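You operate a simulated robot arm through the tools that you are given. There is no shell and no other tool. Be economical: measure what you need, move in short steps, check, and stop when the job is done.

Carry out the task below with a simulated two-armed robot. There is one attempt and no reset: what you move stays moved.

Task
Start the malt lift, then start the feed once the amps have settled.
Fine: switch the malt lift's key on and set the AMPS knob to LIFT first.

Only the result counts: the job must be done as asked and must still hold three seconds after the hand-in. Knocking over, shifting, dropping, spilling or breaking anything else fails it.

Robot
Two 7-joint arms with fingered hands on one trunk, on a base that drives. Base frame: it is fixed to the floor where the robot stands at the start and does not move with it; the origin is under the middle of the robot, x ahead of it, y to its left, z up. Units: cm, degrees, N and s.
The left shoulder is at the start at [6.8, 18.5, 116.4], the right one opposite. With the tool pointing down near the work surface each hand reaches from about 10 to 84 cm from the robot's upright axis, wherever it stands, measured 20 degrees to its own side. Places, roughly: amps knob [60, -20, 90]; black key [50, -500, 100]; blue key [50, -125, 100]; control desk [80, -270, 60]; feed start button [60, -40, 90]; feed stop button [50, -40, 90]; green key [50, -175, 100]; juice pump start button [60, -300, 90]; juice pump stop button [50, -300, 90]; juice pump switch [50, -310, 90]; kettle heat knob [50, -430, 90]; kettle pump start button [60, -490, 90]; kettle pump stop button [50, -490, 90]; kettle pump switch [50, -500, 90]; kettle stirrer start button [60, -450, 90]; kettle stirrer stop button [50, -450, 90]. Payload 4 kg a hand.
The tool frame of a hand sits at the grasp point between the pads (the TCP): z along the fingers, y along the line on which they close. The tips reach 2.6 cm beyond it. The gripper opens to 13.2 cm. The gripper's body begins 7.3 cm behind the TCP. The gripper is a hand of 3 fingers: y runs from the thumb to the fingers, the wrist lies at [0, 0, -22.4] in the tool frame, and closing takes about 1.5 s.
Orientation is that of the tool frame in the base frame, as [roll, pitch, yaw] about the fixed x, y, z axes, in that order (R = Rz(yaw) Ry(pitch) Rx(roll)). With the fingers straight down and closing along the base's y, the tool's x points along the base's -x, its y along +y and its z along -z.

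Tools
- The arms move only by the tool step_arm. It takes "left_deltas", "right_deltas" or both (then of equal length, played together; a hand with none holds still); each is a list of rows, each an object of numbers (a shift or turn left out is 0, a gripper value left out holds the last): "dx", "dy", "dz": the shift along the tool's x, y, z in cm; "ax", "ay", "az": the turn, a rotation vector about the tool's x, y, z in degrees; "jaw": the opening, from 0 (shut) to 1 (fully open). In form: [{"dx": .., "dy": .., "dz": .., "ax": .., "ay": .., "az": .., "jaw": ..}, ...]. A call has 1 to 20 rows; each row is the pose to reach, as a shift and turn from the pose commanded when the call began, along the tool's axes at that moment. Rows are played at 5 a second. More than 5 cm and 8.6 degrees between two rows, or a gripper value outside its range, and nothing of the call is played. A pose out of reach is approached as far as the arm can. The call stops where the force on the tool passes 40 N (or 10 N more than at its start, if that is more) or the arm is blocked; 0.2 s more then pass. The fingers move at their own pace (about 7.2 cm/s each) and stop on an object; they squeeze with about 24 N. The grip force told is the motor's: it shows also when the fingers shut on nothing. Time passes only in rows, and 0.2 s behind the last, so rows that repeat a pose let the fingers close. It gives the time, the measured TCP pose, the force on the tool (base axes), the opening and the grip force at its end, in the units of the frame above (readings bear some noise), with the torque about the TCP (base axes, N m) and any sound that the robot's microphone picked up.
- Cameras (640 x 400 px; columns grow to the right, rows downward): "scene" is now at [17.77, -3.04, 139.26]; the picture's right is [-0.31, -0.95, 0.06], its down [-0.57, 0.14, -0.81] and it looks along [0.76, -0.28, -0.58] (base axes); focal length 214 px, centre (320, 200). "left" rides on the left gripper at [-6.2, 0.3, -9.2] in its tool frame; the picture's right is [-0.05, -1.00, 0.00], its down [0.83, -0.04, -0.56] and it looks along [0.55, -0.03, 0.83] (tool axes); focal length 230 px, centre (320, 200). "right" rides on the right gripper at [6.2, 0.3, -9.2] in its tool frame; the picture's right is [-0.05, 1.00, 0.00], its down [-0.83, -0.04, -0.56] and it looks along [-0.55, -0.03, 0.83] (tool axes); focal length 230 px, centre (320, 200). There is no depth. A picture from a camera that has moved, and an enlarged one, comes with that camera's place and axes in the base frame and with its lens.
- capture(camera): a new picture of that camera. It takes no simulated time.
- slide_trunk(by): slides the trunk up (or, below 0, down) by that many cm; the arms and the scene camera ride with it, the base frame stays. It gives what a move gives, with no picture.
- roll_base(legs): drives the robot by 1 to 6 legs, each [ahead, left, turn to the left] in cm, cm and degrees, along the robot's own axes; the way and the turn of a leg run together, so that a leg with both is an arc; at most 150 cm and 180 degrees a leg. The arms and the cameras ride along, it lands a little off, and it stops where it bumps. It gives what a move gives.
- grasp_type(shape, hand): the hand has 3 fingers and takes this shape, open, in about a second: jaw (thumb against the fingers, like two jaws); tri (thumb and two fingers); tip (a fingertip pinch); poke (one finger out to press); point (the index stretched); flat (the hand flat); cup (the hand cupped); fist (a fist). The gripper value then closes the fingers along that shape, each until it touches; the sizes above hold for jaw. It gives what a move gives, with no picture.
- head_to(pan, tilt): turns the head with the scene camera to pan (to the left, within 86 degrees either way) and tilt (down, from -29 to 69), counted from straight ahead of the robot. It gives what a move gives.
- inspect(camera, box): a new picture of the part [left, top, right, bottom] of that camera's present view, enlarged. It takes no simulated time.
- job_done(): hands the job in; it is judged then, once.

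Work in short steps. Places have to be worked out from the pictures, the camera data and where the tool is seen: move nearer, look again, correct. Check each grasp and each placing, and mend what went wrong. You have 120 turns and 108 pictures in all, those below and enlarged ones among them. Open the grippers and draw the arms clear of the work before you hand the job in, unless the task says otherwise; then end with one line.

The tools are called as a command line: name --argument value ..., lists and objects as JSON in quotes. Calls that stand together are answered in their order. step_arm: Moves the arms, as the interface text tells. Its arguments: {"type":"object","properties":{"left_deltas":{"type":"array"},"right_deltas":{"type":"array"}},"required":[]} The other tools are called the same way: slide_trunk (by) slides the trunk up or down; grasp_type (shape, hand) gives the hand a shape; roll_base (legs) drives the base; head_to (pan, tilt) turns the head that bears the scene camera; capture (camera) takes a picture; inspect (camera, box) takes an enlarged picture of a part of a camera's view; job_done () hands the job in.

At the start:

```text
clock: 0.0
left_tcp_pos: [55.99, 6.87, 118.19]
left_orientation: [-179.9, 0.0, -180.0]
left_contact_force: [1.0, -0.5, 0.7]
left_torque: [0.0, 0.02, 0.0]
left_finger_gap: 13.19
left_grip_force: 0.0
left_shape: jaw
right_tcp_pos: [51.39, -44.18, 124.53]
right_orientation: [-180.0, -0.1, 179.9]
right_contact_force: [0.0, -0.6, 0.4]
right_torque: [-0.02, -0.01, 0.0]
right_finger_gap: 13.17
right_grip_force: 0.1
right_shape: jaw
trunk travel left (down, up): [-20.0, 26.2]
robot x, y, heading: [0.07, -0.05, -0.0]
head pan, tilt: [-18.5, 26.0]
```

scene: 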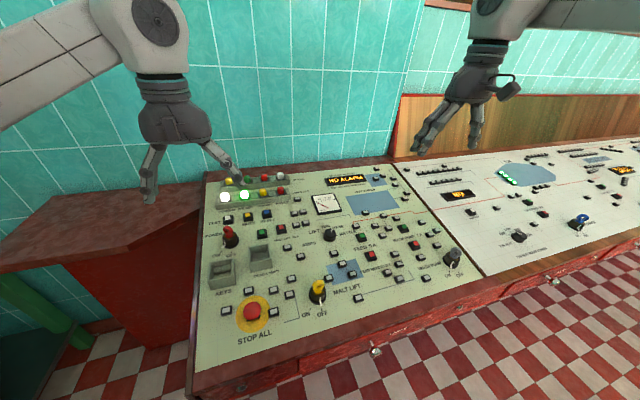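
right: 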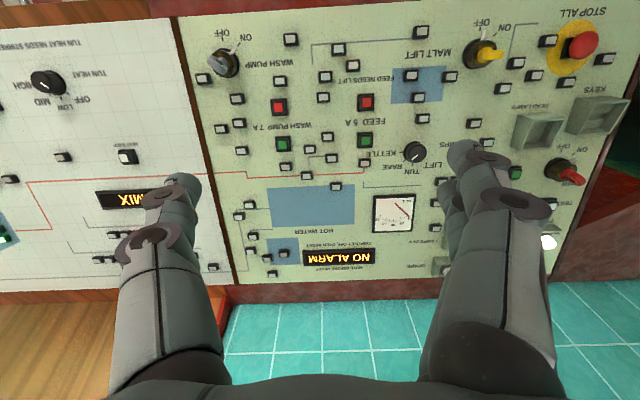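
left: 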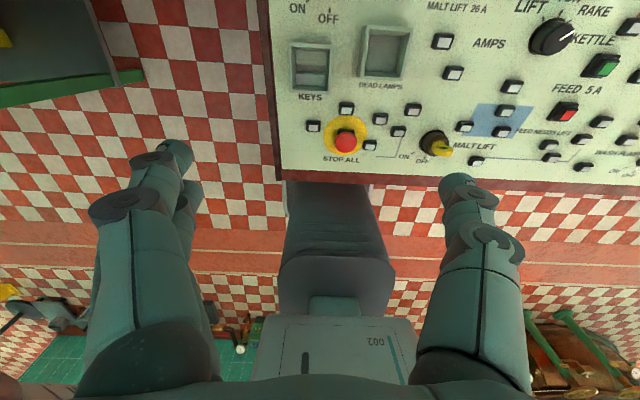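

I'll look closely at the panel nearest me to read the labels before touching anything.

inspect --camera "scene" --box '[190, 165, 350, 265]'

inspect --camera "scene" --box '[270, 200, 470, 325]'

inspect --camera "right" --box '[360, 0, 640, 175]'

inspect --camera "left" --box '[380, 0, 640, 180]'

```text
4.00 times, centred on (270, 215) of scene
camera zoom: at [17.77, -3.04, 139.26], right [-0.31, -0.95, 0.06], down [-0.57, 0.14, -0.81], along [0.76, -0.28, -0.58], focal length 858 px, centre (520, 140)
```

zoom: 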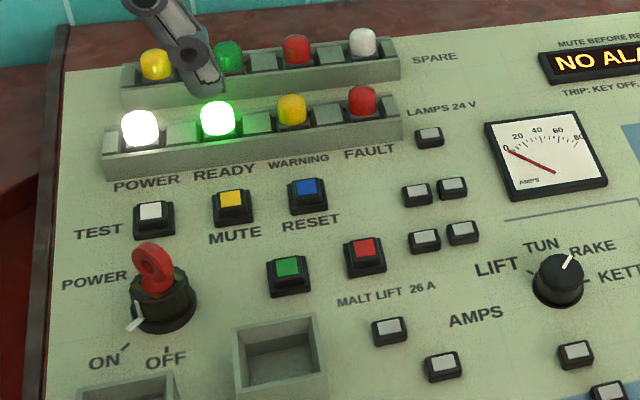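

```text
3.20 times, centred on (370, 262) of scene
camera zoom: at [17.77, -3.04, 139.26], right [-0.31, -0.95, 0.06], down [-0.57, 0.14, -0.81], along [0.76, -0.28, -0.58], focal length 686 px, centre (160, 0)
```

zoom: 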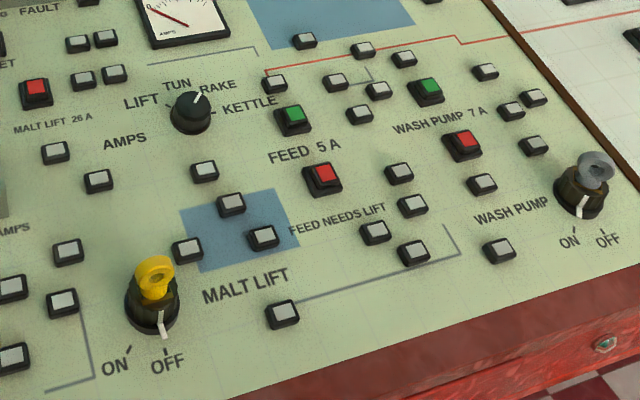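

```text
2.29 times, centred on (500, 88) of right
camera zoom: at [45.29, -43.79, 133.76], right [0.05, 1.0, 0.0], down [0.83, -0.04, 0.56], along [0.55, -0.03, -0.83], focal length 526 px, centre (-91, 457)
```

zoom: 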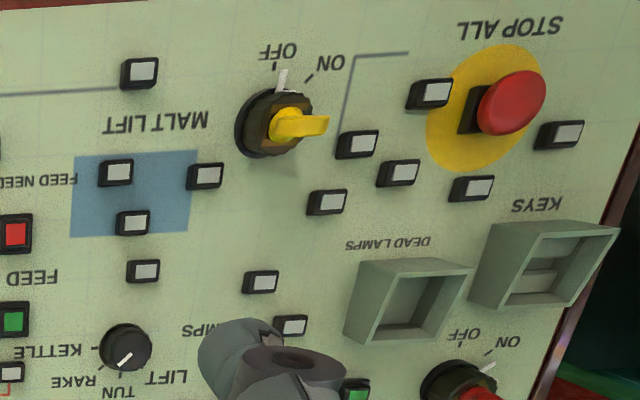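

```text
2.22 times, centred on (510, 90) of left
camera zoom: at [62.2, 7.23, 127.35], right [0.05, -1.0, 0.0], down [-0.83, -0.04, 0.56], along [-0.55, -0.03, -0.83], focal length 511 px, centre (-102, 444)
```

zoom: 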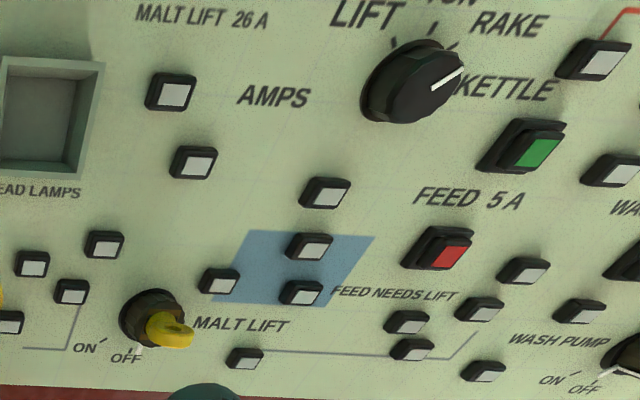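

The malt-lift key (yellow, at OFF) I judge near [47.6,-15,84], the AMPS knob (at RAKE) near [64.7,-24.9,88], the malt-lift green button near [70,-3,89] and the feed green button near [61.7,-35.3,87.4]. The panel slopes up about 14° away from me. I'll bring the right hand above the key, turning it 90° so the fingers close along x, and move the left hand aside a bit.

step_arm --right_deltas '[{"dx": 0.2, "dy": 2.4, "dz": 1, "az": -7.5}, {"dx": 0.4, "dy": 4.8, "dz": 2, "az": -15}, {"dx": 0.6, "dy": 7.2, "dz": 3, "az": -22.5}, {"dx": 0.8, "dy": 9.6, "dz": 4, "az": -30}, {"dx": 1.0, "dy": 12, "dz": 5, "az": -37.5}, {"dx": 1.3, "dy": 14.4, "dz": 6, "az": -45}, {"dx": 1.7, "dy": 16.8, "dz": 8, "az": -52.5}, {"dx": 2.1, "dy": 19.2, "dz": 10, "az": -60}, {"dx": 2.5, "dy": 21.6, "dz": 12, "az": -67.5}, {"dx": 2.9, "dy": 24, "dz": 14, "az": -75}, {"dx": 3.2, "dy": 26.6, "dz": 16, "az": -82.5}, {"dx": 3.5, "dy": 29.2, "dz": 18, "az": -90}]' --left_deltas '[{"dy": 2}, {"dy": 4}, {"dy": 6}, {"dy": 8}, {"dy": 10}, {"dy": 10}, {"dy": 10}, {"dy": 10}, {"dy": 10}, {"dy": 10}, {"dy": 10}, {"dy": 10}]'

head_to --pan -20 --tilt 42

capture --camera "right"

capture --camera "scene"

```text
clock: 2.6
left_tcp_pos: [56.14, 16.83, 118.01]
left_orientation: [-180.0, -0.1, 179.9]
left_contact_force: [0.4, -0.4, 0.5]
left_torque: [0.02, 0.03, 0.0]
left_finger_gap: 13.17
left_grip_force: 0.1
left_shape: jaw
right_tcp_pos: [48.06, -14.93, 106.23]
right_orientation: [-179.9, 0.1, -89.9]
right_contact_force: [0.2, -1.2, 0.2]
right_torque: [-0.02, 0.0, -0.03]
right_finger_gap: 13.19
right_grip_force: 0.1
right_shape: jaw
trunk travel left (down, up): [-20.0, 26.2]
robot x, y, heading: [-0.24, 0.15, -0.1]
head pan, tilt: [-18.5, 26.0]
```

```text
clock: 3.4
left_tcp_pos: [56.15, 16.95, 118.15]
left_orientation: [-179.9, 0.0, 180.0]
left_contact_force: [0.3, 0.7, 0.2]
left_torque: [0.01, 0.04, -0.01]
left_finger_gap: 13.19
left_grip_force: 0.0
left_shape: jaw
right_tcp_pos: [48.0, -15.02, 106.41]
right_orientation: [-179.9, 0.0, -90.0]
right_contact_force: [-0.4, 0.1, -0.1]
right_torque: [0.04, 0.0, -0.01]
right_finger_gap: 13.18
right_grip_force: 0.0
right_shape: jaw
trunk travel left (down, up): [-20.0, 26.2]
robot x, y, heading: [-0.0, -0.21, 0.3]
head pan, tilt: [-20.0, 42.0]
```

```text
100 pictures are left
camera right: at [47.59, -21.16, 115.74], right [-1.0, 0.05, 0.0], down [0.04, 0.83, 0.56], along [0.03, 0.55, -0.83], focal length 230 px, centre (320, 200)
```

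right: 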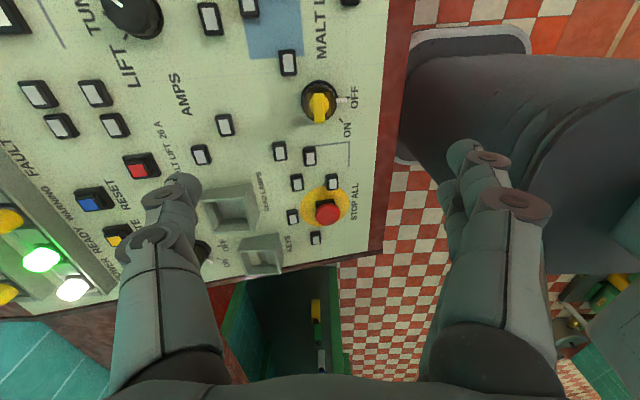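

```text
99 pictures are left
camera scene: at [16.47, -2.99, 136.99], right [-0.34, -0.94, 0.06], down [-0.75, 0.23, -0.62], along [0.57, -0.25, -0.78], focal length 214 px, centre (320, 200)
```

scene: 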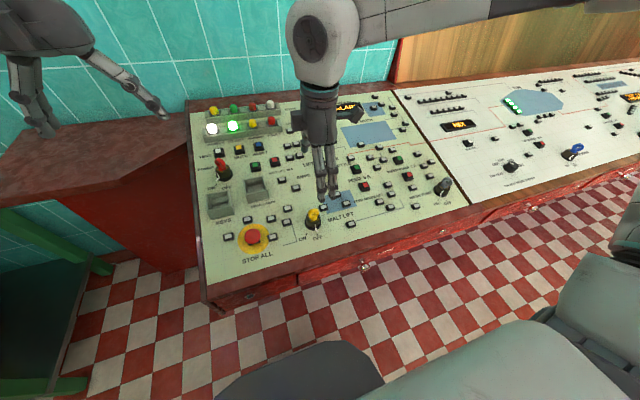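

The hand is above the key; I'll zoom on the key from both cameras to fix its place and blade direction.

inspect --camera "right" --box '[260, 50, 388, 130]'

inspect --camera "scene" --box '[270, 170, 398, 250]'

```text
5.00 times, centred on (324, 90) of right
camera zoom: at [47.59, -21.16, 115.74], right [-1.0, 0.05, 0.0], down [0.04, 0.83, 0.56], along [0.03, 0.55, -0.83], focal length 1150 px, centre (300, 750)
```

zoom: 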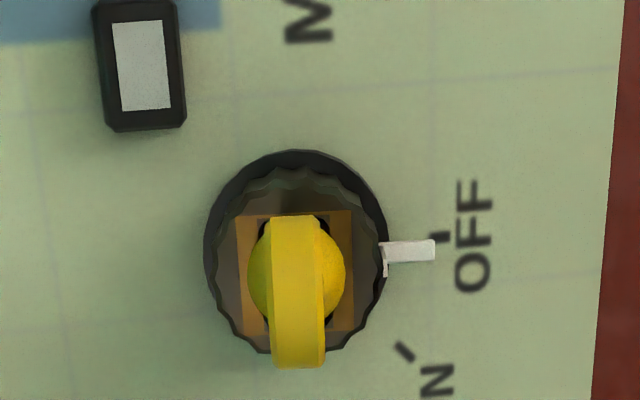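

```text
5.00 times, centred on (334, 210) of scene
camera zoom: at [16.47, -2.99, 136.99], right [-0.34, -0.94, 0.06], down [-0.75, 0.23, -0.62], along [0.57, -0.25, -0.78], focal length 1072 px, centre (250, 150)
```

zoom: 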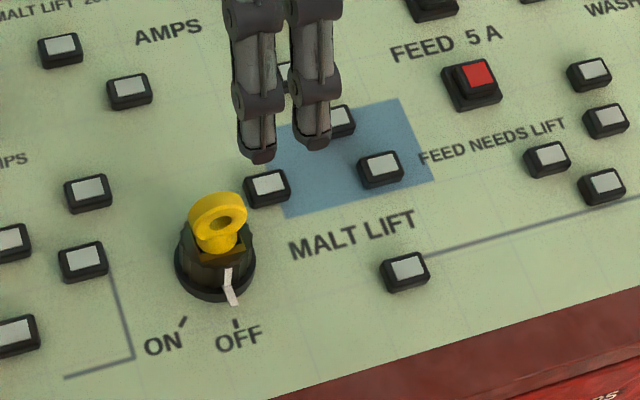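

The key bow centre is near [48,-15.3,88], with the blade lying along y. The panel tilt is still unclear, so I'll turn the left hand to give its camera a side-on look from the left.

step_arm --left_deltas '[{"az": -8, "dz": 1}, {"az": -16, "dz": 2}, {"az": -24, "dz": 3}, {"az": -32, "dz": 4}, {"az": -40, "dz": 5}, {"az": -48, "dz": 6}, {"az": -56, "dz": 7}, {"az": -64, "dz": 8}, {"az": -72, "dz": 8}, {"az": -80, "dz": 8}, {"az": -88, "dz": 8}]'

step_arm --left_deltas '[{"ay": 8}, {"ay": 16}, {"ay": 24}, {"ay": 32}, {"ay": 40}]'

capture --camera "left"

```text
clock: 5.8
left_tcp_pos: [55.97, 16.83, 109.93]
left_orientation: [-180.0, -0.1, -91.9]
left_contact_force: [0.2, -0.4, 0.3]
left_torque: [-0.01, -0.01, -0.02]
left_finger_gap: 13.18
left_grip_force: 0.2
left_shape: jaw
right_tcp_pos: [47.88, -14.91, 106.35]
right_orientation: [179.9, 0.0, -90.1]
right_contact_force: [0.1, -0.7, 0.0]
right_torque: [0.03, 0.02, -0.01]
right_finger_gap: 13.21
right_grip_force: 0.1
right_shape: jaw
trunk travel left (down, up): [-20.0, 26.2]
robot x, y, heading: [-0.05, -0.29, 0.2]
head pan, tilt: [-20.0, 42.0]
```

```text
clock: 7.0
left_tcp_pos: [55.96, 16.92, 110.11]
left_orientation: [-179.9, -40.3, -92.0]
left_contact_force: [0.0, -0.1, 0.2]
left_torque: [0.0, 0.01, -0.02]
left_finger_gap: 13.18
left_grip_force: 0.0
left_shape: jaw
right_tcp_pos: [47.95, -15.04, 106.42]
right_orientation: [180.0, 0.0, -90.2]
right_contact_force: [-0.4, -0.5, -0.3]
right_torque: [-0.04, 0.02, 0.01]
right_finger_gap: 13.17
right_grip_force: 0.1
right_shape: jaw
trunk travel left (down, up): [-20.0, 26.2]
robot x, y, heading: [0.1, 0.16, -0.0]
head pan, tilt: [-20.0, 42.0]
```

```text
96 pictures are left
camera left: at [56.08, 27.61, 113.19], right [1.0, 0.01, -0.03], down [0.03, -0.28, 0.96], along [0.0, -0.96, -0.28], focal length 230 px, centre (320, 200)
```

left: 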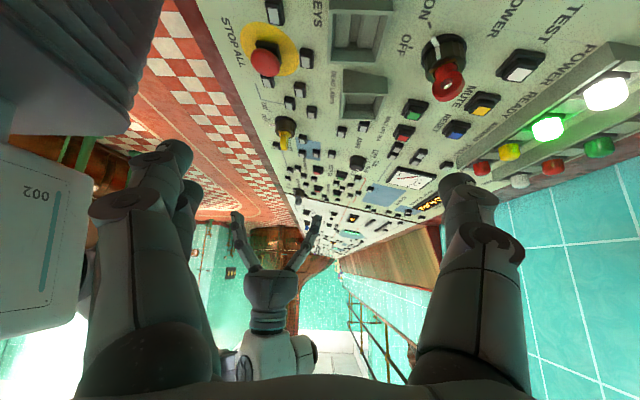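

From this view the panel does slope up away from me by about 12°. I'll check how the key axes lean by zooming in.

inspect --camera "left" --box '[230, 90, 390, 190]'

inspect --camera "left" --box '[380, 20, 540, 120]'

```text
4.00 times, centred on (310, 140) of left
camera zoom: at [56.08, 27.61, 113.19], right [1.0, 0.01, -0.03], down [0.03, -0.28, 0.96], along [0.0, -0.96, -0.28], focal length 920 px, centre (360, 440)
```

zoom: 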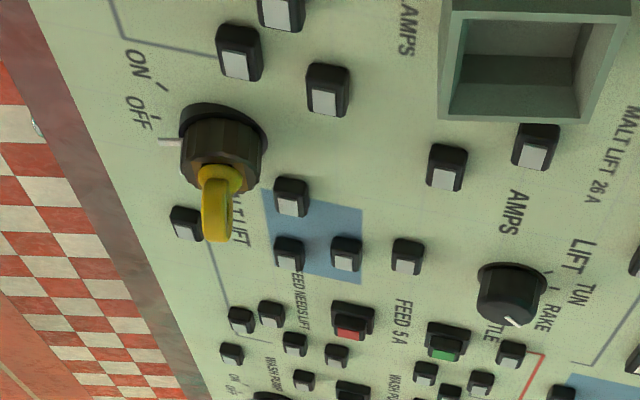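

```text
4.00 times, centred on (460, 70) of left
camera zoom: at [56.08, 27.61, 113.19], right [1.0, 0.01, -0.03], down [0.03, -0.28, 0.96], along [0.0, -0.96, -0.28], focal length 920 px, centre (-240, 720)
```

zoom: 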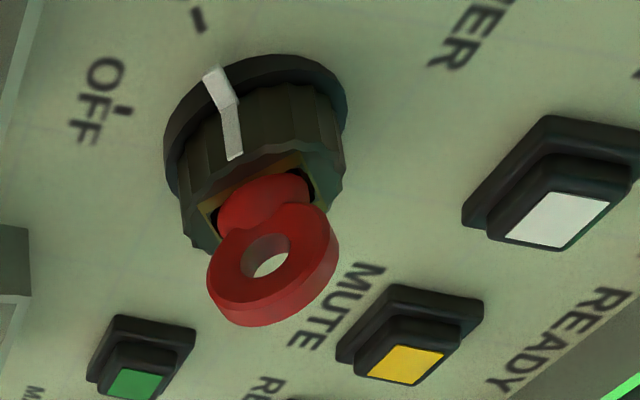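

The key axis looks close to vertical and the blade lies in the y–z plane. I'll half close the right hand and descend to just above the bow, then look.

step_arm --right_deltas '[{"dx": 0.1, "dz": 3, "jaw": 0.5}, {"dx": 0.2, "dz": 6}, {"dx": 0.3, "dz": 9}, {"dx": 0.35, "dz": 12}, {"dx": 0.35, "dz": 13.5}, {"dx": 0.35, "dz": 13.5}]'

capture --camera "right"

inspect --camera "left" --box '[230, 80, 390, 180]'

inspect --camera "scene" --box '[250, 150, 410, 250]'

```text
clock: 8.4
left_tcp_pos: [55.98, 16.84, 110.16]
left_orientation: [180.0, -40.0, -92.1]
left_contact_force: [0.7, -0.8, 0.4]
left_torque: [0.01, 0.0, 0.0]
left_finger_gap: 13.22
left_grip_force: 0.0
left_shape: jaw
right_tcp_pos: [47.98, -15.3, 92.8]
right_orientation: [179.9, 0.0, -90.1]
right_contact_force: [-0.3, -0.2, 0.1]
right_torque: [0.01, 0.02, 0.02]
right_finger_gap: 6.66
right_grip_force: 0.1
right_shape: jaw
trunk travel left (down, up): [-20.0, 26.2]
robot x, y, heading: [-0.44, 0.19, -0.0]
head pan, tilt: [-20.0, 42.0]
```

```text
93 pictures are left
camera right: at [47.67, -21.42, 102.08], right [-1.0, 0.05, 0.0], down [0.04, 0.83, 0.56], along [0.03, 0.55, -0.83], focal length 230 px, centre (320, 200)
```

right: 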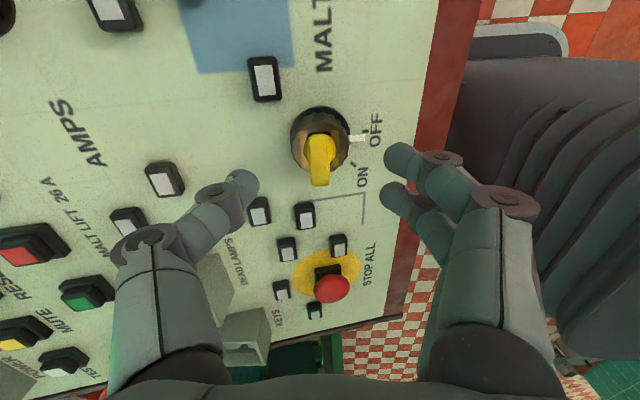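

```text
4.00 times, centred on (310, 130) of left
camera zoom: at [56.06, 27.55, 113.23], right [1.0, 0.01, -0.03], down [0.03, -0.28, 0.96], along [0.0, -0.96, -0.28], focal length 920 px, centre (360, 480)
```

zoom: 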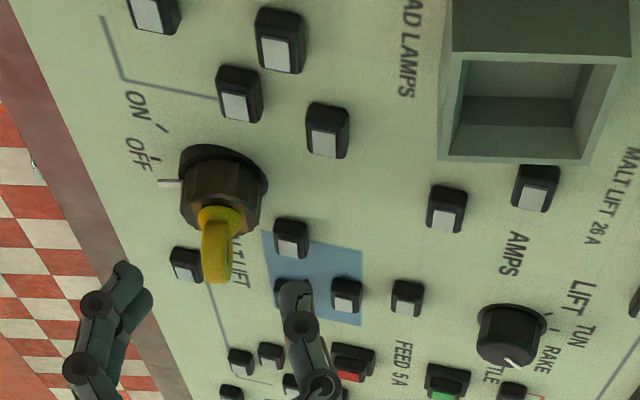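

```text
4.00 times, centred on (330, 200) of scene
camera zoom: at [16.47, -2.97, 136.99], right [-0.34, -0.94, 0.06], down [-0.75, 0.23, -0.62], along [0.57, -0.25, -0.78], focal length 858 px, centre (280, 200)
```

zoom: 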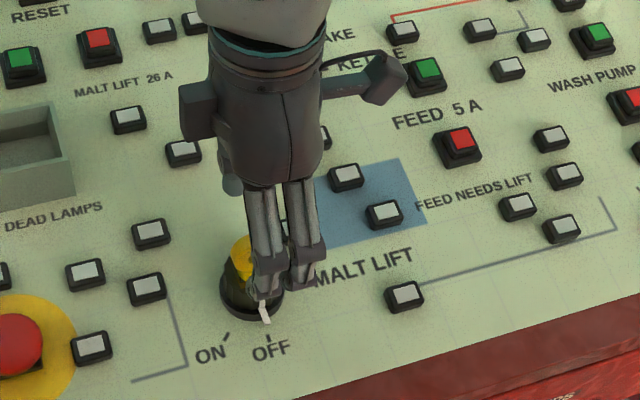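

The key is centred between the fingers; the bow top is about level with the tips (z≈90) and the collar's face about 87.3. I'll lower 2.5 cm more and close on the bow.

step_arm --right_deltas '[{"dx": 0.1, "dz": 1.3}, {"dx": 0.15, "dz": 2.5}, {"dx": 0.15, "dz": 2.5, "jaw": 0.3}, {"dx": 0.15, "dz": 2.5, "jaw": 0}, {"dx": 0.15, "dz": 2.5}, {"dx": 0.15, "dz": 2.5}, {"dx": 0.15, "dz": 2.5}, {"dx": 0.15, "dz": 2.5}]'

inspect --camera "right" --box '[220, 80, 420, 205]'

inspect --camera "left" --box '[230, 80, 390, 180]'

```text
clock: 10.2
left_tcp_pos: [56.13, 16.85, 110.04]
left_orientation: [-179.9, -40.0, -92.0]
left_contact_force: [0.2, 0.2, 0.3]
left_torque: [-0.02, 0.02, 0.02]
left_finger_gap: 13.18
left_grip_force: 0.0
left_shape: jaw
right_tcp_pos: [47.82, -15.53, 90.36]
right_orientation: [179.9, 0.1, -90.1]
right_contact_force: [-0.5, -0.3, -0.3]
right_torque: [-0.01, 0.01, -0.01]
right_finger_gap: 0.71
right_grip_force: 24.2
right_shape: jaw
trunk travel left (down, up): [-20.0, 26.2]
robot x, y, heading: [-0.21, -0.32, -0.1]
head pan, tilt: [-20.0, 42.0]
```

```text
3.20 times, centred on (320, 142) of right
camera zoom: at [47.58, -21.62, 99.67], right [-1.0, 0.05, 0.0], down [0.04, 0.83, 0.56], along [0.03, 0.55, -0.83], focal length 736 px, centre (320, 384)
```

zoom: 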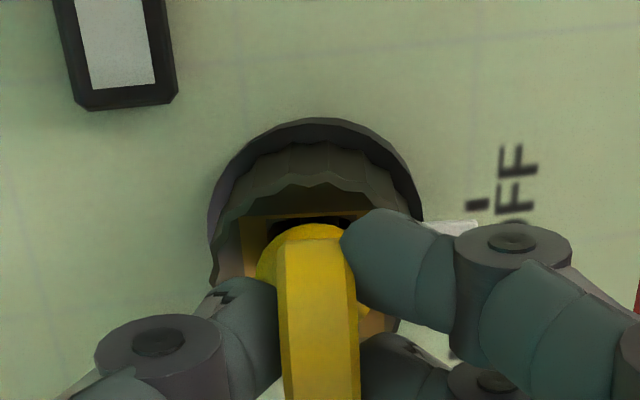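

```text
4.00 times, centred on (310, 130) of left
camera zoom: at [56.08, 27.55, 113.21], right [1.0, 0.01, -0.03], down [0.03, -0.28, 0.96], along [0.0, -0.96, -0.28], focal length 920 px, centre (360, 480)
```

zoom: 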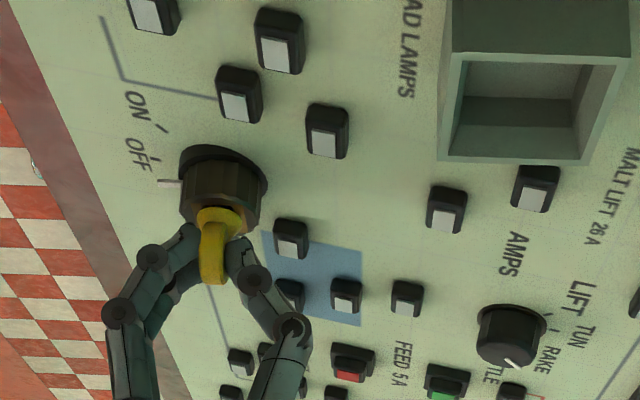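

The bow is gripped (0.7 cm). Now I turn 45° about the tool z, which takes the pointer from OFF toward ON (+y side).

step_arm --right_deltas '[{"az": 6}, {"az": 12}, {"az": 18}, {"az": 24}, {"az": 30}, {"az": 36}, {"az": 42}, {"az": 46}, {"az": 46}]'

inspect --camera "left" --box '[230, 80, 390, 180]'

inspect --camera "scene" --box '[250, 150, 410, 250]'

```text
clock: 12.2
left_tcp_pos: [55.92, 16.84, 110.07]
left_orientation: [-180.0, -40.0, -92.1]
left_contact_force: [0.7, -0.4, -0.1]
left_torque: [0.01, -0.01, -0.01]
left_finger_gap: 13.21
left_grip_force: 0.1
left_shape: jaw
right_tcp_pos: [48.01, -15.36, 90.33]
right_orientation: [-180.0, 0.0, -136.1]
right_contact_force: [-0.4, 0.4, -1.0]
right_torque: [-0.02, 0.0, 0.0]
right_finger_gap: 0.69
right_grip_force: 24.0
right_shape: jaw
trunk travel left (down, up): [-20.0, 26.2]
robot x, y, heading: [0.2, -0.07, -0.2]
head pan, tilt: [-20.0, 42.0]
```

```text
4.00 times, centred on (310, 130) of left
camera zoom: at [56.09, 27.55, 113.21], right [1.0, 0.01, -0.03], down [0.03, -0.28, 0.96], along [0.0, -0.96, -0.28], focal length 920 px, centre (360, 480)
```

zoom: 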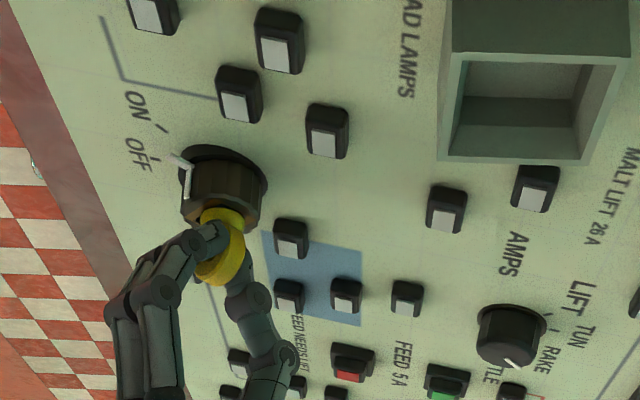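

```text
4.00 times, centred on (330, 200) of scene
camera zoom: at [16.5, -2.98, 136.98], right [-0.34, -0.94, 0.06], down [-0.75, 0.23, -0.62], along [0.57, -0.25, -0.78], focal length 858 px, centre (280, 200)
```

zoom: 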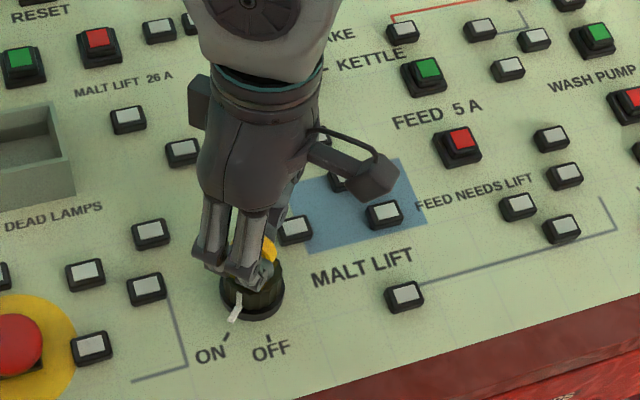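

The pointer now lies toward ON with no resisting torque. I'll release and lift to see it unobstructed.

step_arm --right_deltas '[{"jaw": 0.3}, {"jaw": 0.5}, {"jaw": 0.5}, {"jaw": 0.5}, {"dz": -4}, {"dz": -8}, {"dz": -12}]'

inspect --camera "right" --box '[240, 50, 400, 150]'

inspect --camera "scene" --box '[250, 150, 410, 250]'

inspect --camera "left" --box '[230, 80, 390, 180]'

```text
clock: 13.8
left_tcp_pos: [55.94, 16.96, 110.2]
left_orientation: [180.0, -40.1, -92.0]
left_contact_force: [0.1, 0.5, 0.5]
left_torque: [0.02, -0.04, 0.04]
left_finger_gap: 13.21
left_grip_force: 0.0
left_shape: jaw
right_tcp_pos: [48.01, -15.42, 102.66]
right_orientation: [180.0, 0.0, -136.2]
right_contact_force: [-0.4, -0.8, -0.5]
right_torque: [0.01, -0.01, 0.0]
right_finger_gap: 6.56
right_grip_force: 0.1
right_shape: jaw
trunk travel left (down, up): [-20.0, 26.2]
robot x, y, heading: [-0.36, 0.23, 0.1]
head pan, tilt: [-20.0, 42.0]
```

```text
4.00 times, centred on (320, 100) of right
camera zoom: at [43.34, -19.49, 111.91], right [-0.66, 0.76, 0.0], down [0.63, 0.55, 0.56], along [0.42, 0.36, -0.83], focal length 920 px, centre (320, 600)
```

zoom: 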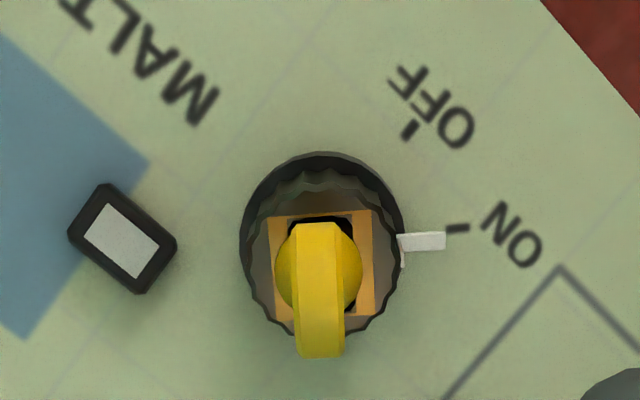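

```text
4.00 times, centred on (330, 200) of scene
camera zoom: at [16.39, -2.95, 137.0], right [-0.34, -0.94, 0.06], down [-0.75, 0.23, -0.62], along [0.57, -0.25, -0.78], focal length 858 px, centre (280, 200)
```

zoom: 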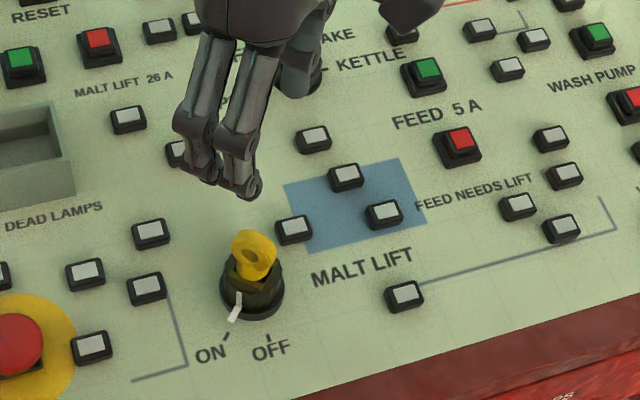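

```text
4.00 times, centred on (310, 130) of left
camera zoom: at [56.0, 27.57, 113.26], right [1.0, 0.01, -0.03], down [0.03, -0.28, 0.96], along [0.0, -0.96, -0.28], focal length 920 px, centre (360, 480)
```

zoom: 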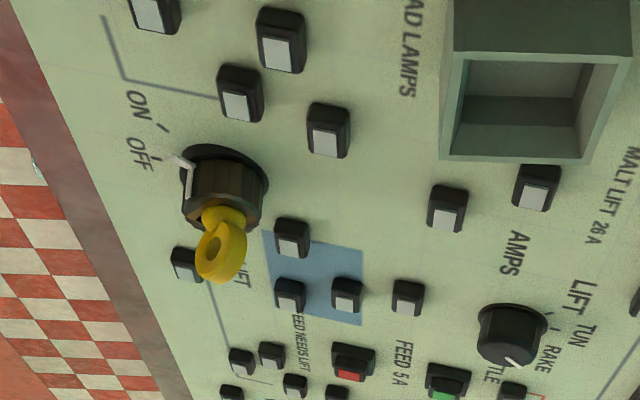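

The key is aligned with ON. Now I move the right hand over the AMPS knob (about [64.7,-24.9]) and back to the natural yaw to read the knob's scale.

step_arm --right_deltas '[{"dx": -0.9, "dy": -3.1, "dz": -1, "az": 7.3}, {"dx": -1.8, "dy": -6.2, "dz": -2, "az": 14.6}, {"dx": -2.7, "dy": -9.3, "dz": -3, "az": 22}, {"dx": -3.6, "dy": -12.4, "dz": -4, "az": 29.3}, {"dx": -4.5, "dy": -15.5, "dz": -4, "az": 36.6}, {"dx": -5.4, "dy": -18.5, "dz": -4, "az": 44}]'

capture --camera "right"

inspect --camera "scene" --box '[260, 120, 420, 220]'

```text
clock: 15.2
left_tcp_pos: [56.17, 16.81, 110.04]
left_orientation: [179.9, -40.0, -91.8]
left_contact_force: [0.4, 0.5, 0.4]
left_torque: [0.04, 0.01, 0.0]
left_finger_gap: 13.18
left_grip_force: 0.0
left_shape: jaw
right_tcp_pos: [64.71, -24.99, 106.52]
right_orientation: [-179.9, 0.0, 179.8]
right_contact_force: [0.1, 0.2, 0.1]
right_torque: [0.01, 0.04, 0.01]
right_finger_gap: 6.55
right_grip_force: 0.1
right_shape: jaw
trunk travel left (down, up): [-20.0, 26.2]
robot x, y, heading: [-0.22, -0.03, -0.1]
head pan, tilt: [-20.0, 42.0]
```

```text
83 pictures are left
camera right: at [58.57, -24.66, 115.75], right [0.06, 1.0, 0.0], down [0.83, -0.05, 0.55], along [0.55, -0.03, -0.83], focal length 230 px, centre (320, 200)
```

right: 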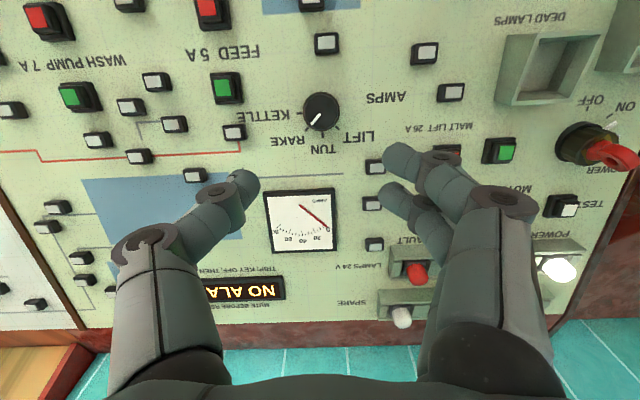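

```text
4.00 times, centred on (340, 170) of scene
camera zoom: at [16.62, -3.03, 136.95], right [-0.34, -0.94, 0.06], down [-0.75, 0.23, -0.62], along [0.57, -0.25, -0.78], focal length 858 px, centre (240, 320)
```

zoom: 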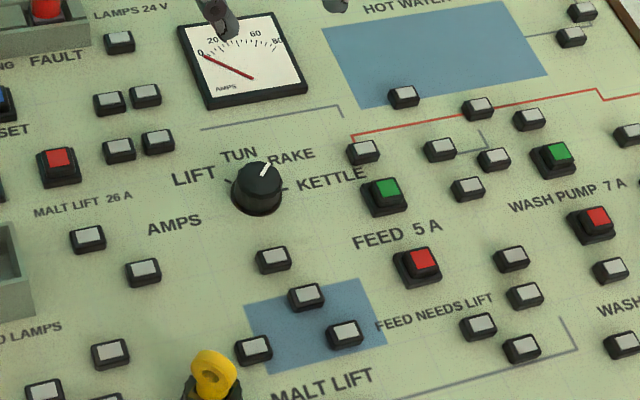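

inspect --camera "right" --box '[272, 80, 368, 140]'

```text
6.67 times, centred on (320, 110) of right
camera zoom: at [58.57, -24.66, 115.75], right [0.06, 1.0, 0.0], down [0.83, -0.05, 0.55], along [0.55, -0.03, -0.83], focal length 1534 px, centre (320, 800)
```

zoom: 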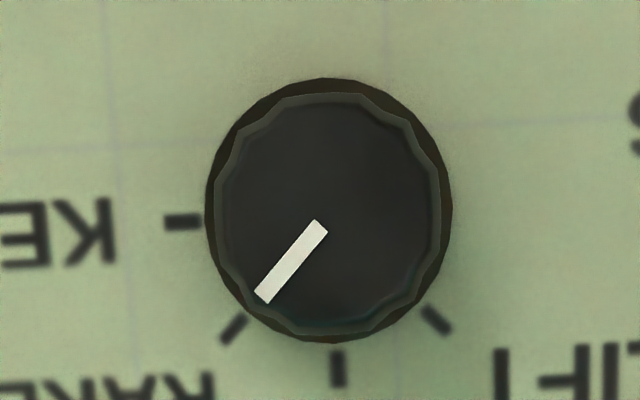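

Ticks are 45° apart, and the pointer at RAKE needs 90° counter-clockwise to reach LIFT. The knob centre is about [64.5,-24.7] with its top at z≈89.6. I'll pre-turn +45° while lowering, so the turn runs from +45° to −45°.

step_arm --right_deltas '[{"dx": 0.1, "dy": 0.1, "dz": 1.5, "az": 7.5}, {"dx": 0.2, "dy": 0.2, "dz": 3, "az": 15}, {"dx": 0.2, "dy": 0.25, "dz": 5, "az": 22.5}, {"dx": 0.2, "dy": 0.25, "dz": 7, "az": 30}, {"dx": 0.2, "dy": 0.25, "dz": 9, "az": 37.5}, {"dx": 0.2, "dy": 0.25, "dz": 11, "az": 45}, {"dx": 0.2, "dy": 0.25, "dz": 12.5, "az": 45}]'

capture --camera "right"

inspect --camera "left" --box '[290, 90, 450, 190]'

```text
clock: 16.8
left_tcp_pos: [56.07, 16.75, 110.16]
left_orientation: [179.9, -40.0, -91.8]
left_contact_force: [0.8, -0.3, -0.5]
left_torque: [0.01, -0.02, 0.02]
left_finger_gap: 13.19
left_grip_force: 0.1
left_shape: jaw
right_tcp_pos: [64.21, -24.78, 93.75]
right_orientation: [180.0, 0.0, 134.9]
right_contact_force: [1.2, -0.4, -0.7]
right_torque: [-0.01, 0.02, -0.01]
right_finger_gap: 6.54
right_grip_force: 0.1
right_shape: jaw
trunk travel left (down, up): [-20.0, 26.2]
robot x, y, heading: [-0.36, 0.18, 0.0]
head pan, tilt: [-20.0, 42.0]
```

```text
80 pictures are left
camera right: at [60.26, -20.17, 103.07], right [0.74, 0.67, 0.0], down [0.56, -0.62, 0.56], along [0.37, -0.41, -0.83], focal length 230 px, centre (320, 200)
```

right: 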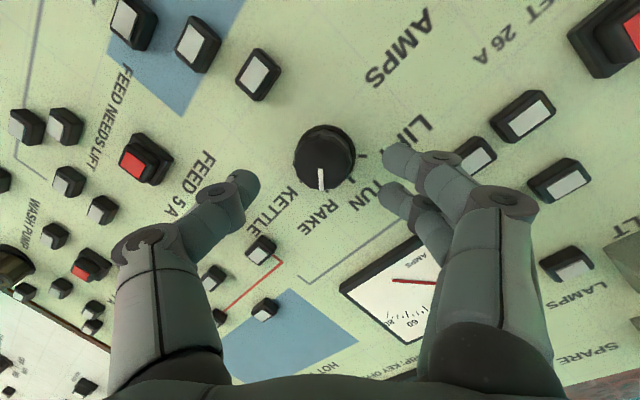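

```text
4.00 times, centred on (370, 140) of left
camera zoom: at [56.1, 27.54, 113.2], right [1.0, 0.01, -0.03], down [0.03, -0.28, 0.96], along [0.0, -0.96, -0.28], focal length 920 px, centre (120, 440)
```

zoom: 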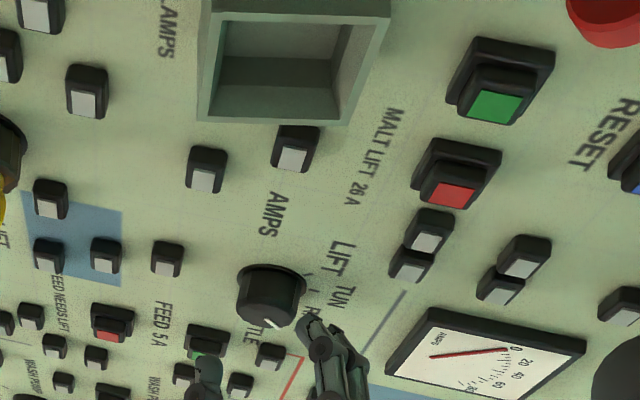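

Knob is nearly centred; I'll correct about 0.3 cm, descend 3.2 cm so the tips overlap the knob's side, and close.

step_arm --right_deltas '[{"dx": 0.2, "dy": 0.2, "dz": 1.6}, {"dx": 0.3, "dy": 0.3, "dz": 3.2}, {"dx": 0.3, "dy": 0.3, "dz": 3.2, "jaw": 0.35}, {"dx": 0.3, "dy": 0.3, "dz": 3.2, "jaw": 0}, {"dx": 0.3, "dy": 0.3, "dz": 3.2}, {"dx": 0.3, "dy": 0.3, "dz": 3.2}, {"dx": 0.3, "dy": 0.3, "dz": 3.2}]'

capture --camera "right"

```text
clock: 18.4
left_tcp_pos: [56.03, 16.91, 110.16]
left_orientation: [180.0, -40.0, -91.8]
left_contact_force: [1.1, -0.2, -0.1]
left_torque: [-0.01, -0.01, -0.03]
left_finger_gap: 13.2
left_grip_force: 0.1
left_shape: jaw
right_tcp_pos: [64.24, -24.25, 90.74]
right_orientation: [180.0, 0.0, 135.0]
right_contact_force: [-1.2, 1.2, -2.2]
right_torque: [0.06, -0.05, 0.01]
right_finger_gap: 2.52
right_grip_force: 23.8
right_shape: jaw
trunk travel left (down, up): [-20.0, 26.2]
robot x, y, heading: [-0.02, -0.05, 0.2]
head pan, tilt: [-20.0, 42.0]
```

```text
78 pictures are left
camera right: at [60.16, -19.75, 100.04], right [0.74, 0.67, 0.0], down [0.56, -0.62, 0.56], along [0.37, -0.41, -0.83], focal length 230 px, centre (320, 200)
```

right: 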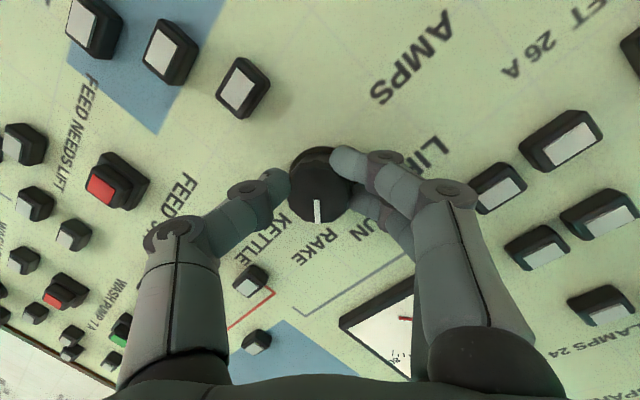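

The knob is held (2.5 cm, force small). I turn it −90° in small rows.

step_arm --right_deltas '[{"az": -7.5}, {"az": -15}, {"az": -22.5}, {"az": -30}, {"az": -37.5}, {"az": -45}, {"az": -52.5}, {"az": -60}, {"az": -67.5}, {"az": -75}, {"az": -82.5}, {"az": -90}, {"az": -90}]'

capture --camera "right"

inspect --camera "left" --box '[290, 90, 450, 190]'

```text
clock: 21.0
left_tcp_pos: [55.9, 16.74, 110.25]
left_orientation: [-180.0, -40.0, -92.1]
left_contact_force: [0.0, 0.2, -0.3]
left_torque: [0.01, 0.03, 0.03]
left_finger_gap: 13.18
left_grip_force: 0.1
left_shape: jaw
right_tcp_pos: [64.22, -25.21, 90.75]
right_orientation: [-179.5, -0.7, -136.0]
right_contact_force: [-10.1, -15.9, 8.9]
right_torque: [-0.53, -0.12, -0.12]
right_finger_gap: 2.53
right_grip_force: 24.5
right_shape: jaw
trunk travel left (down, up): [-20.0, 26.2]
robot x, y, heading: [-0.07, 0.44, -0.0]
head pan, tilt: [-20.0, 42.0]
stopped in row 13 (right hand): the force on the tool passed its limit (the readings are from after the stop); the commanded pose is now the measured one
```

```text
77 pictures are left
camera right: at [59.68, -29.11, 100.22], right [-0.66, 0.75, -0.01], down [0.63, 0.55, 0.55], along [0.42, 0.35, -0.84], focal length 230 px, centre (320, 200)
```

right: 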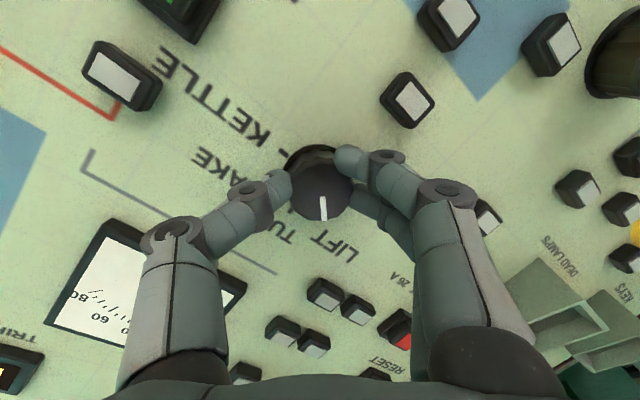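

```text
4.00 times, centred on (370, 140) of left
camera zoom: at [56.04, 27.4, 113.26], right [1.0, 0.0, -0.03], down [0.03, -0.28, 0.96], along [-0.01, -0.96, -0.28], focal length 920 px, centre (120, 440)
```

zoom: 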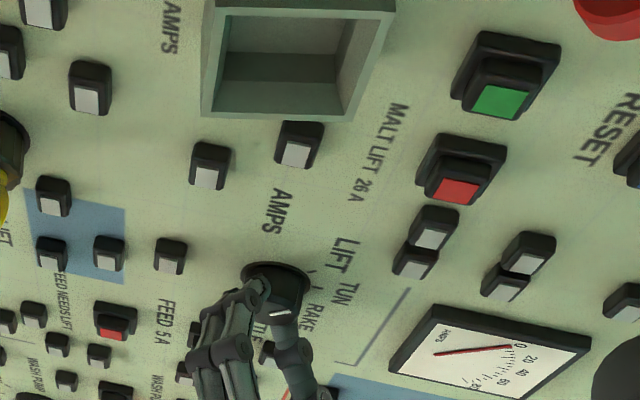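

It turned the whole way; the force limit came right at the end. I'll open and lift to see where the knob settled.

step_arm --right_deltas '[{"jaw": 0.2}, {"jaw": 0.5}, {"jaw": 0.5}, {"jaw": 0.5}, {"dz": -4}, {"dz": -8}, {"dz": -12}]'

inspect --camera "right" --box '[240, 60, 400, 160]'

inspect --camera "scene" --box '[200, 100, 420, 237]'

```text
clock: 22.6
left_tcp_pos: [55.92, 16.86, 110.15]
left_orientation: [180.0, -40.0, -92.1]
left_contact_force: [0.0, -0.1, 0.3]
left_torque: [0.0, -0.02, 0.01]
left_finger_gap: 13.19
left_grip_force: 0.1
left_shape: jaw
right_tcp_pos: [64.29, -24.74, 103.08]
right_orientation: [-179.8, -0.4, -135.7]
right_contact_force: [-0.4, 0.2, 0.3]
right_torque: [0.0, 0.0, 0.02]
right_finger_gap: 6.54
right_grip_force: 0.0
right_shape: jaw
trunk travel left (down, up): [-20.0, 26.2]
robot x, y, heading: [0.37, -0.26, -0.0]
head pan, tilt: [-20.0, 42.0]
```

```text
4.00 times, centred on (320, 110) of right
camera zoom: at [59.65, -28.67, 112.42], right [-0.66, 0.75, 0.0], down [0.63, 0.55, 0.55], along [0.41, 0.36, -0.84], focal length 920 px, centre (320, 560)
```

zoom: 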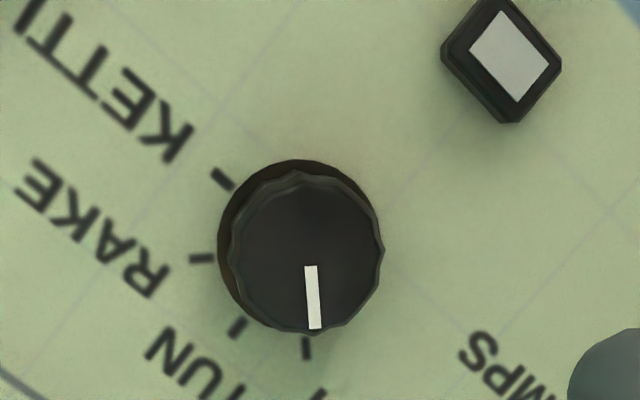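

```text
2.91 times, centred on (310, 168) of scene
camera zoom: at [16.42, -2.97, 136.99], right [-0.34, -0.94, 0.06], down [-0.75, 0.23, -0.62], along [0.57, -0.26, -0.78], focal length 624 px, centre (349, 292)
```

zoom: 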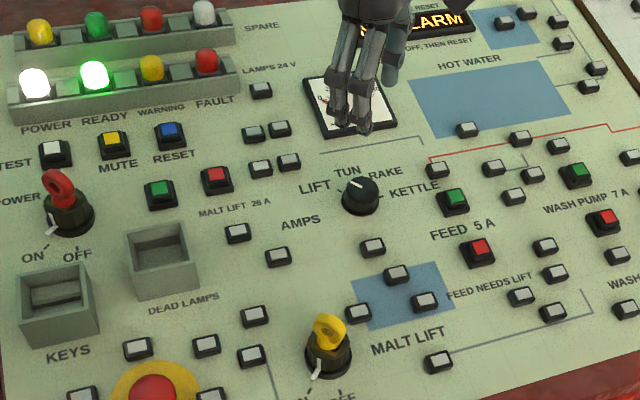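

The knob sits at LIFT. Next I bring the left hand back upright for the malt-lift start button and move the right hand above the feed start button, both in the poke shape.

step_arm --right_deltas '[{"dx": 1.5, "dy": -1, "az": 7.4}, {"dx": 3.1, "dy": -1.9, "az": 14.8}, {"dx": 4.6, "dy": -2.9, "az": 22.2}, {"dx": 6.2, "dy": -3.9, "az": 29.6}, {"dx": 7.7, "dy": -4.8, "az": 37}, {"dx": 9.3, "dy": -5.8, "az": 44.3}]' --left_deltas '[{"ay": -8}, {"ay": -16}, {"ay": -24}, {"ay": -32}, {"ay": -40}, {"ay": -40}]'

step_arm --left_deltas '[{"az": 8}, {"az": 16}, {"az": 24}, {"az": 32}, {"az": 40}, {"az": 48}, {"az": 56}, {"az": 64}, {"az": 72}, {"az": 80}, {"az": 88}]'

grasp_type --hand "left" --shape "poke"

grasp_type --hand "right" --shape "poke"

capture --camera "right"

capture --camera "left"

capture --camera "scene"

```text
clock: 24.0
left_tcp_pos: [55.98, 16.89, 110.13]
left_orientation: [-180.0, 0.1, -92.0]
left_contact_force: [0.4, -0.1, -0.2]
left_torque: [0.01, 0.01, 0.04]
left_finger_gap: 13.15
left_grip_force: 0.0
left_shape: jaw
right_tcp_pos: [61.82, -35.43, 102.96]
right_orientation: [-179.6, -0.2, 179.8]
right_contact_force: [-1.6, -0.6, 0.1]
right_torque: [-0.02, -0.01, -0.04]
right_finger_gap: 6.54
right_grip_force: 0.0
right_shape: jaw
trunk travel left (down, up): [-20.0, 26.2]
robot x, y, heading: [-0.13, -0.41, -0.3]
head pan, tilt: [-20.0, 42.0]
```

```text
clock: 26.4
left_tcp_pos: [56.03, 16.72, 109.95]
left_orientation: [-179.9, 0.1, 179.7]
left_contact_force: [-0.3, 0.5, 0.0]
left_torque: [-0.01, -0.01, -0.03]
left_finger_gap: 13.16
left_grip_force: 0.0
left_shape: jaw
right_tcp_pos: [61.86, -35.39, 102.97]
right_orientation: [-179.5, -0.2, 179.9]
right_contact_force: [0.0, -0.4, -0.8]
right_torque: [0.01, -0.02, -0.02]
right_finger_gap: 6.52
right_grip_force: 0.1
right_shape: jaw
trunk travel left (down, up): [-20.0, 26.2]
robot x, y, heading: [-0.09, 0.27, 0.0]
head pan, tilt: [-20.0, 42.0]
```

```text
clock: 27.3
left_tcp_pos: [56.04, 16.91, 110.07]
left_orientation: [180.0, 0.0, 180.0]
left_contact_force: [0.5, -0.6, 0.0]
left_torque: [-0.02, -0.03, -0.01]
left_finger_gap: 0.05
left_grip_force: 0.0
left_shape: poke
right_tcp_pos: [61.74, -35.45, 102.93]
right_orientation: [-179.6, -0.2, 179.9]
right_contact_force: [0.0, -0.6, -0.4]
right_torque: [0.02, -0.02, 0.03]
right_finger_gap: 6.55
right_grip_force: 0.1
right_shape: jaw
trunk travel left (down, up): [-20.0, 26.2]
robot x, y, heading: [0.05, 0.03, -0.4]
head pan, tilt: [-20.0, 42.0]
```

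```text
clock: 28.2
left_tcp_pos: [56.07, 16.82, 110.13]
left_orientation: [180.0, 0.0, -180.0]
left_contact_force: [0.1, -0.2, 0.0]
left_torque: [0.0, 0.0, -0.01]
left_finger_gap: 0.0
left_grip_force: 0.0
left_shape: poke
right_tcp_pos: [61.81, -35.3, 102.92]
right_orientation: [-179.7, -0.1, 180.0]
right_contact_force: [-0.2, 0.8, 0.5]
right_torque: [-0.03, -0.02, 0.02]
right_finger_gap: 0.02
right_grip_force: 0.1
right_shape: poke
trunk travel left (down, up): [-20.0, 26.2]
robot x, y, heading: [0.49, -0.38, -0.2]
head pan, tilt: [-20.0, 42.0]
```

```text
73 pictures are left
camera right: at [55.75, -34.97, 112.23], right [0.05, 1.0, -0.01], down [0.83, -0.04, 0.55], along [0.55, -0.04, -0.83], focal length 230 px, centre (320, 200)
```

right: 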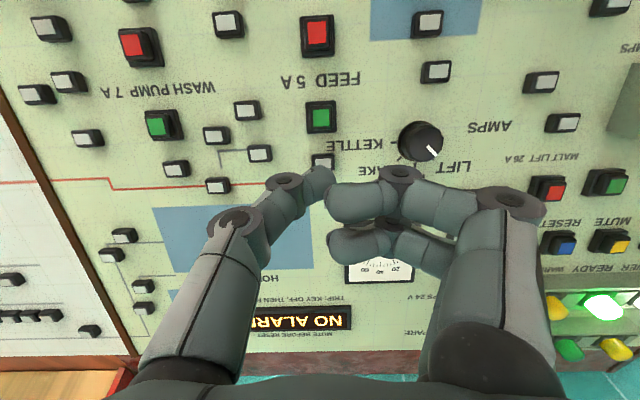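

```text
72 pictures are left
camera left: at [62.24, 17.18, 119.26], right [0.05, -1.0, 0.0], down [-0.83, -0.04, 0.56], along [-0.55, -0.03, -0.83], focal length 230 px, centre (320, 200)
```

left: 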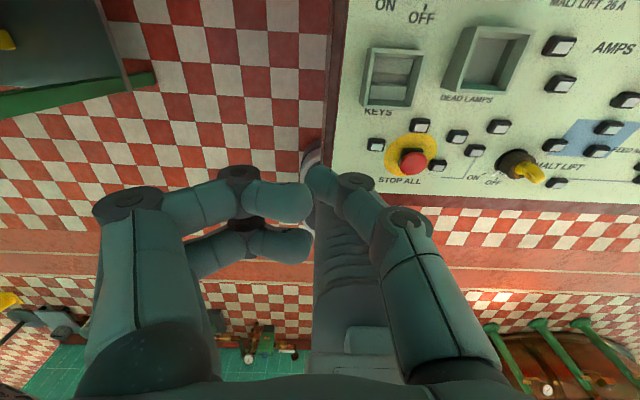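

```text
71 pictures are left
camera scene: at [16.5, -3.03, 136.98], right [-0.34, -0.94, 0.06], down [-0.75, 0.23, -0.62], along [0.57, -0.25, -0.78], focal length 214 px, centre (320, 200)
```

scene: 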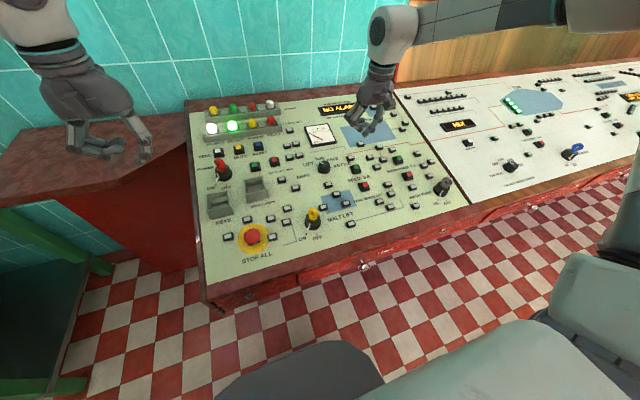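

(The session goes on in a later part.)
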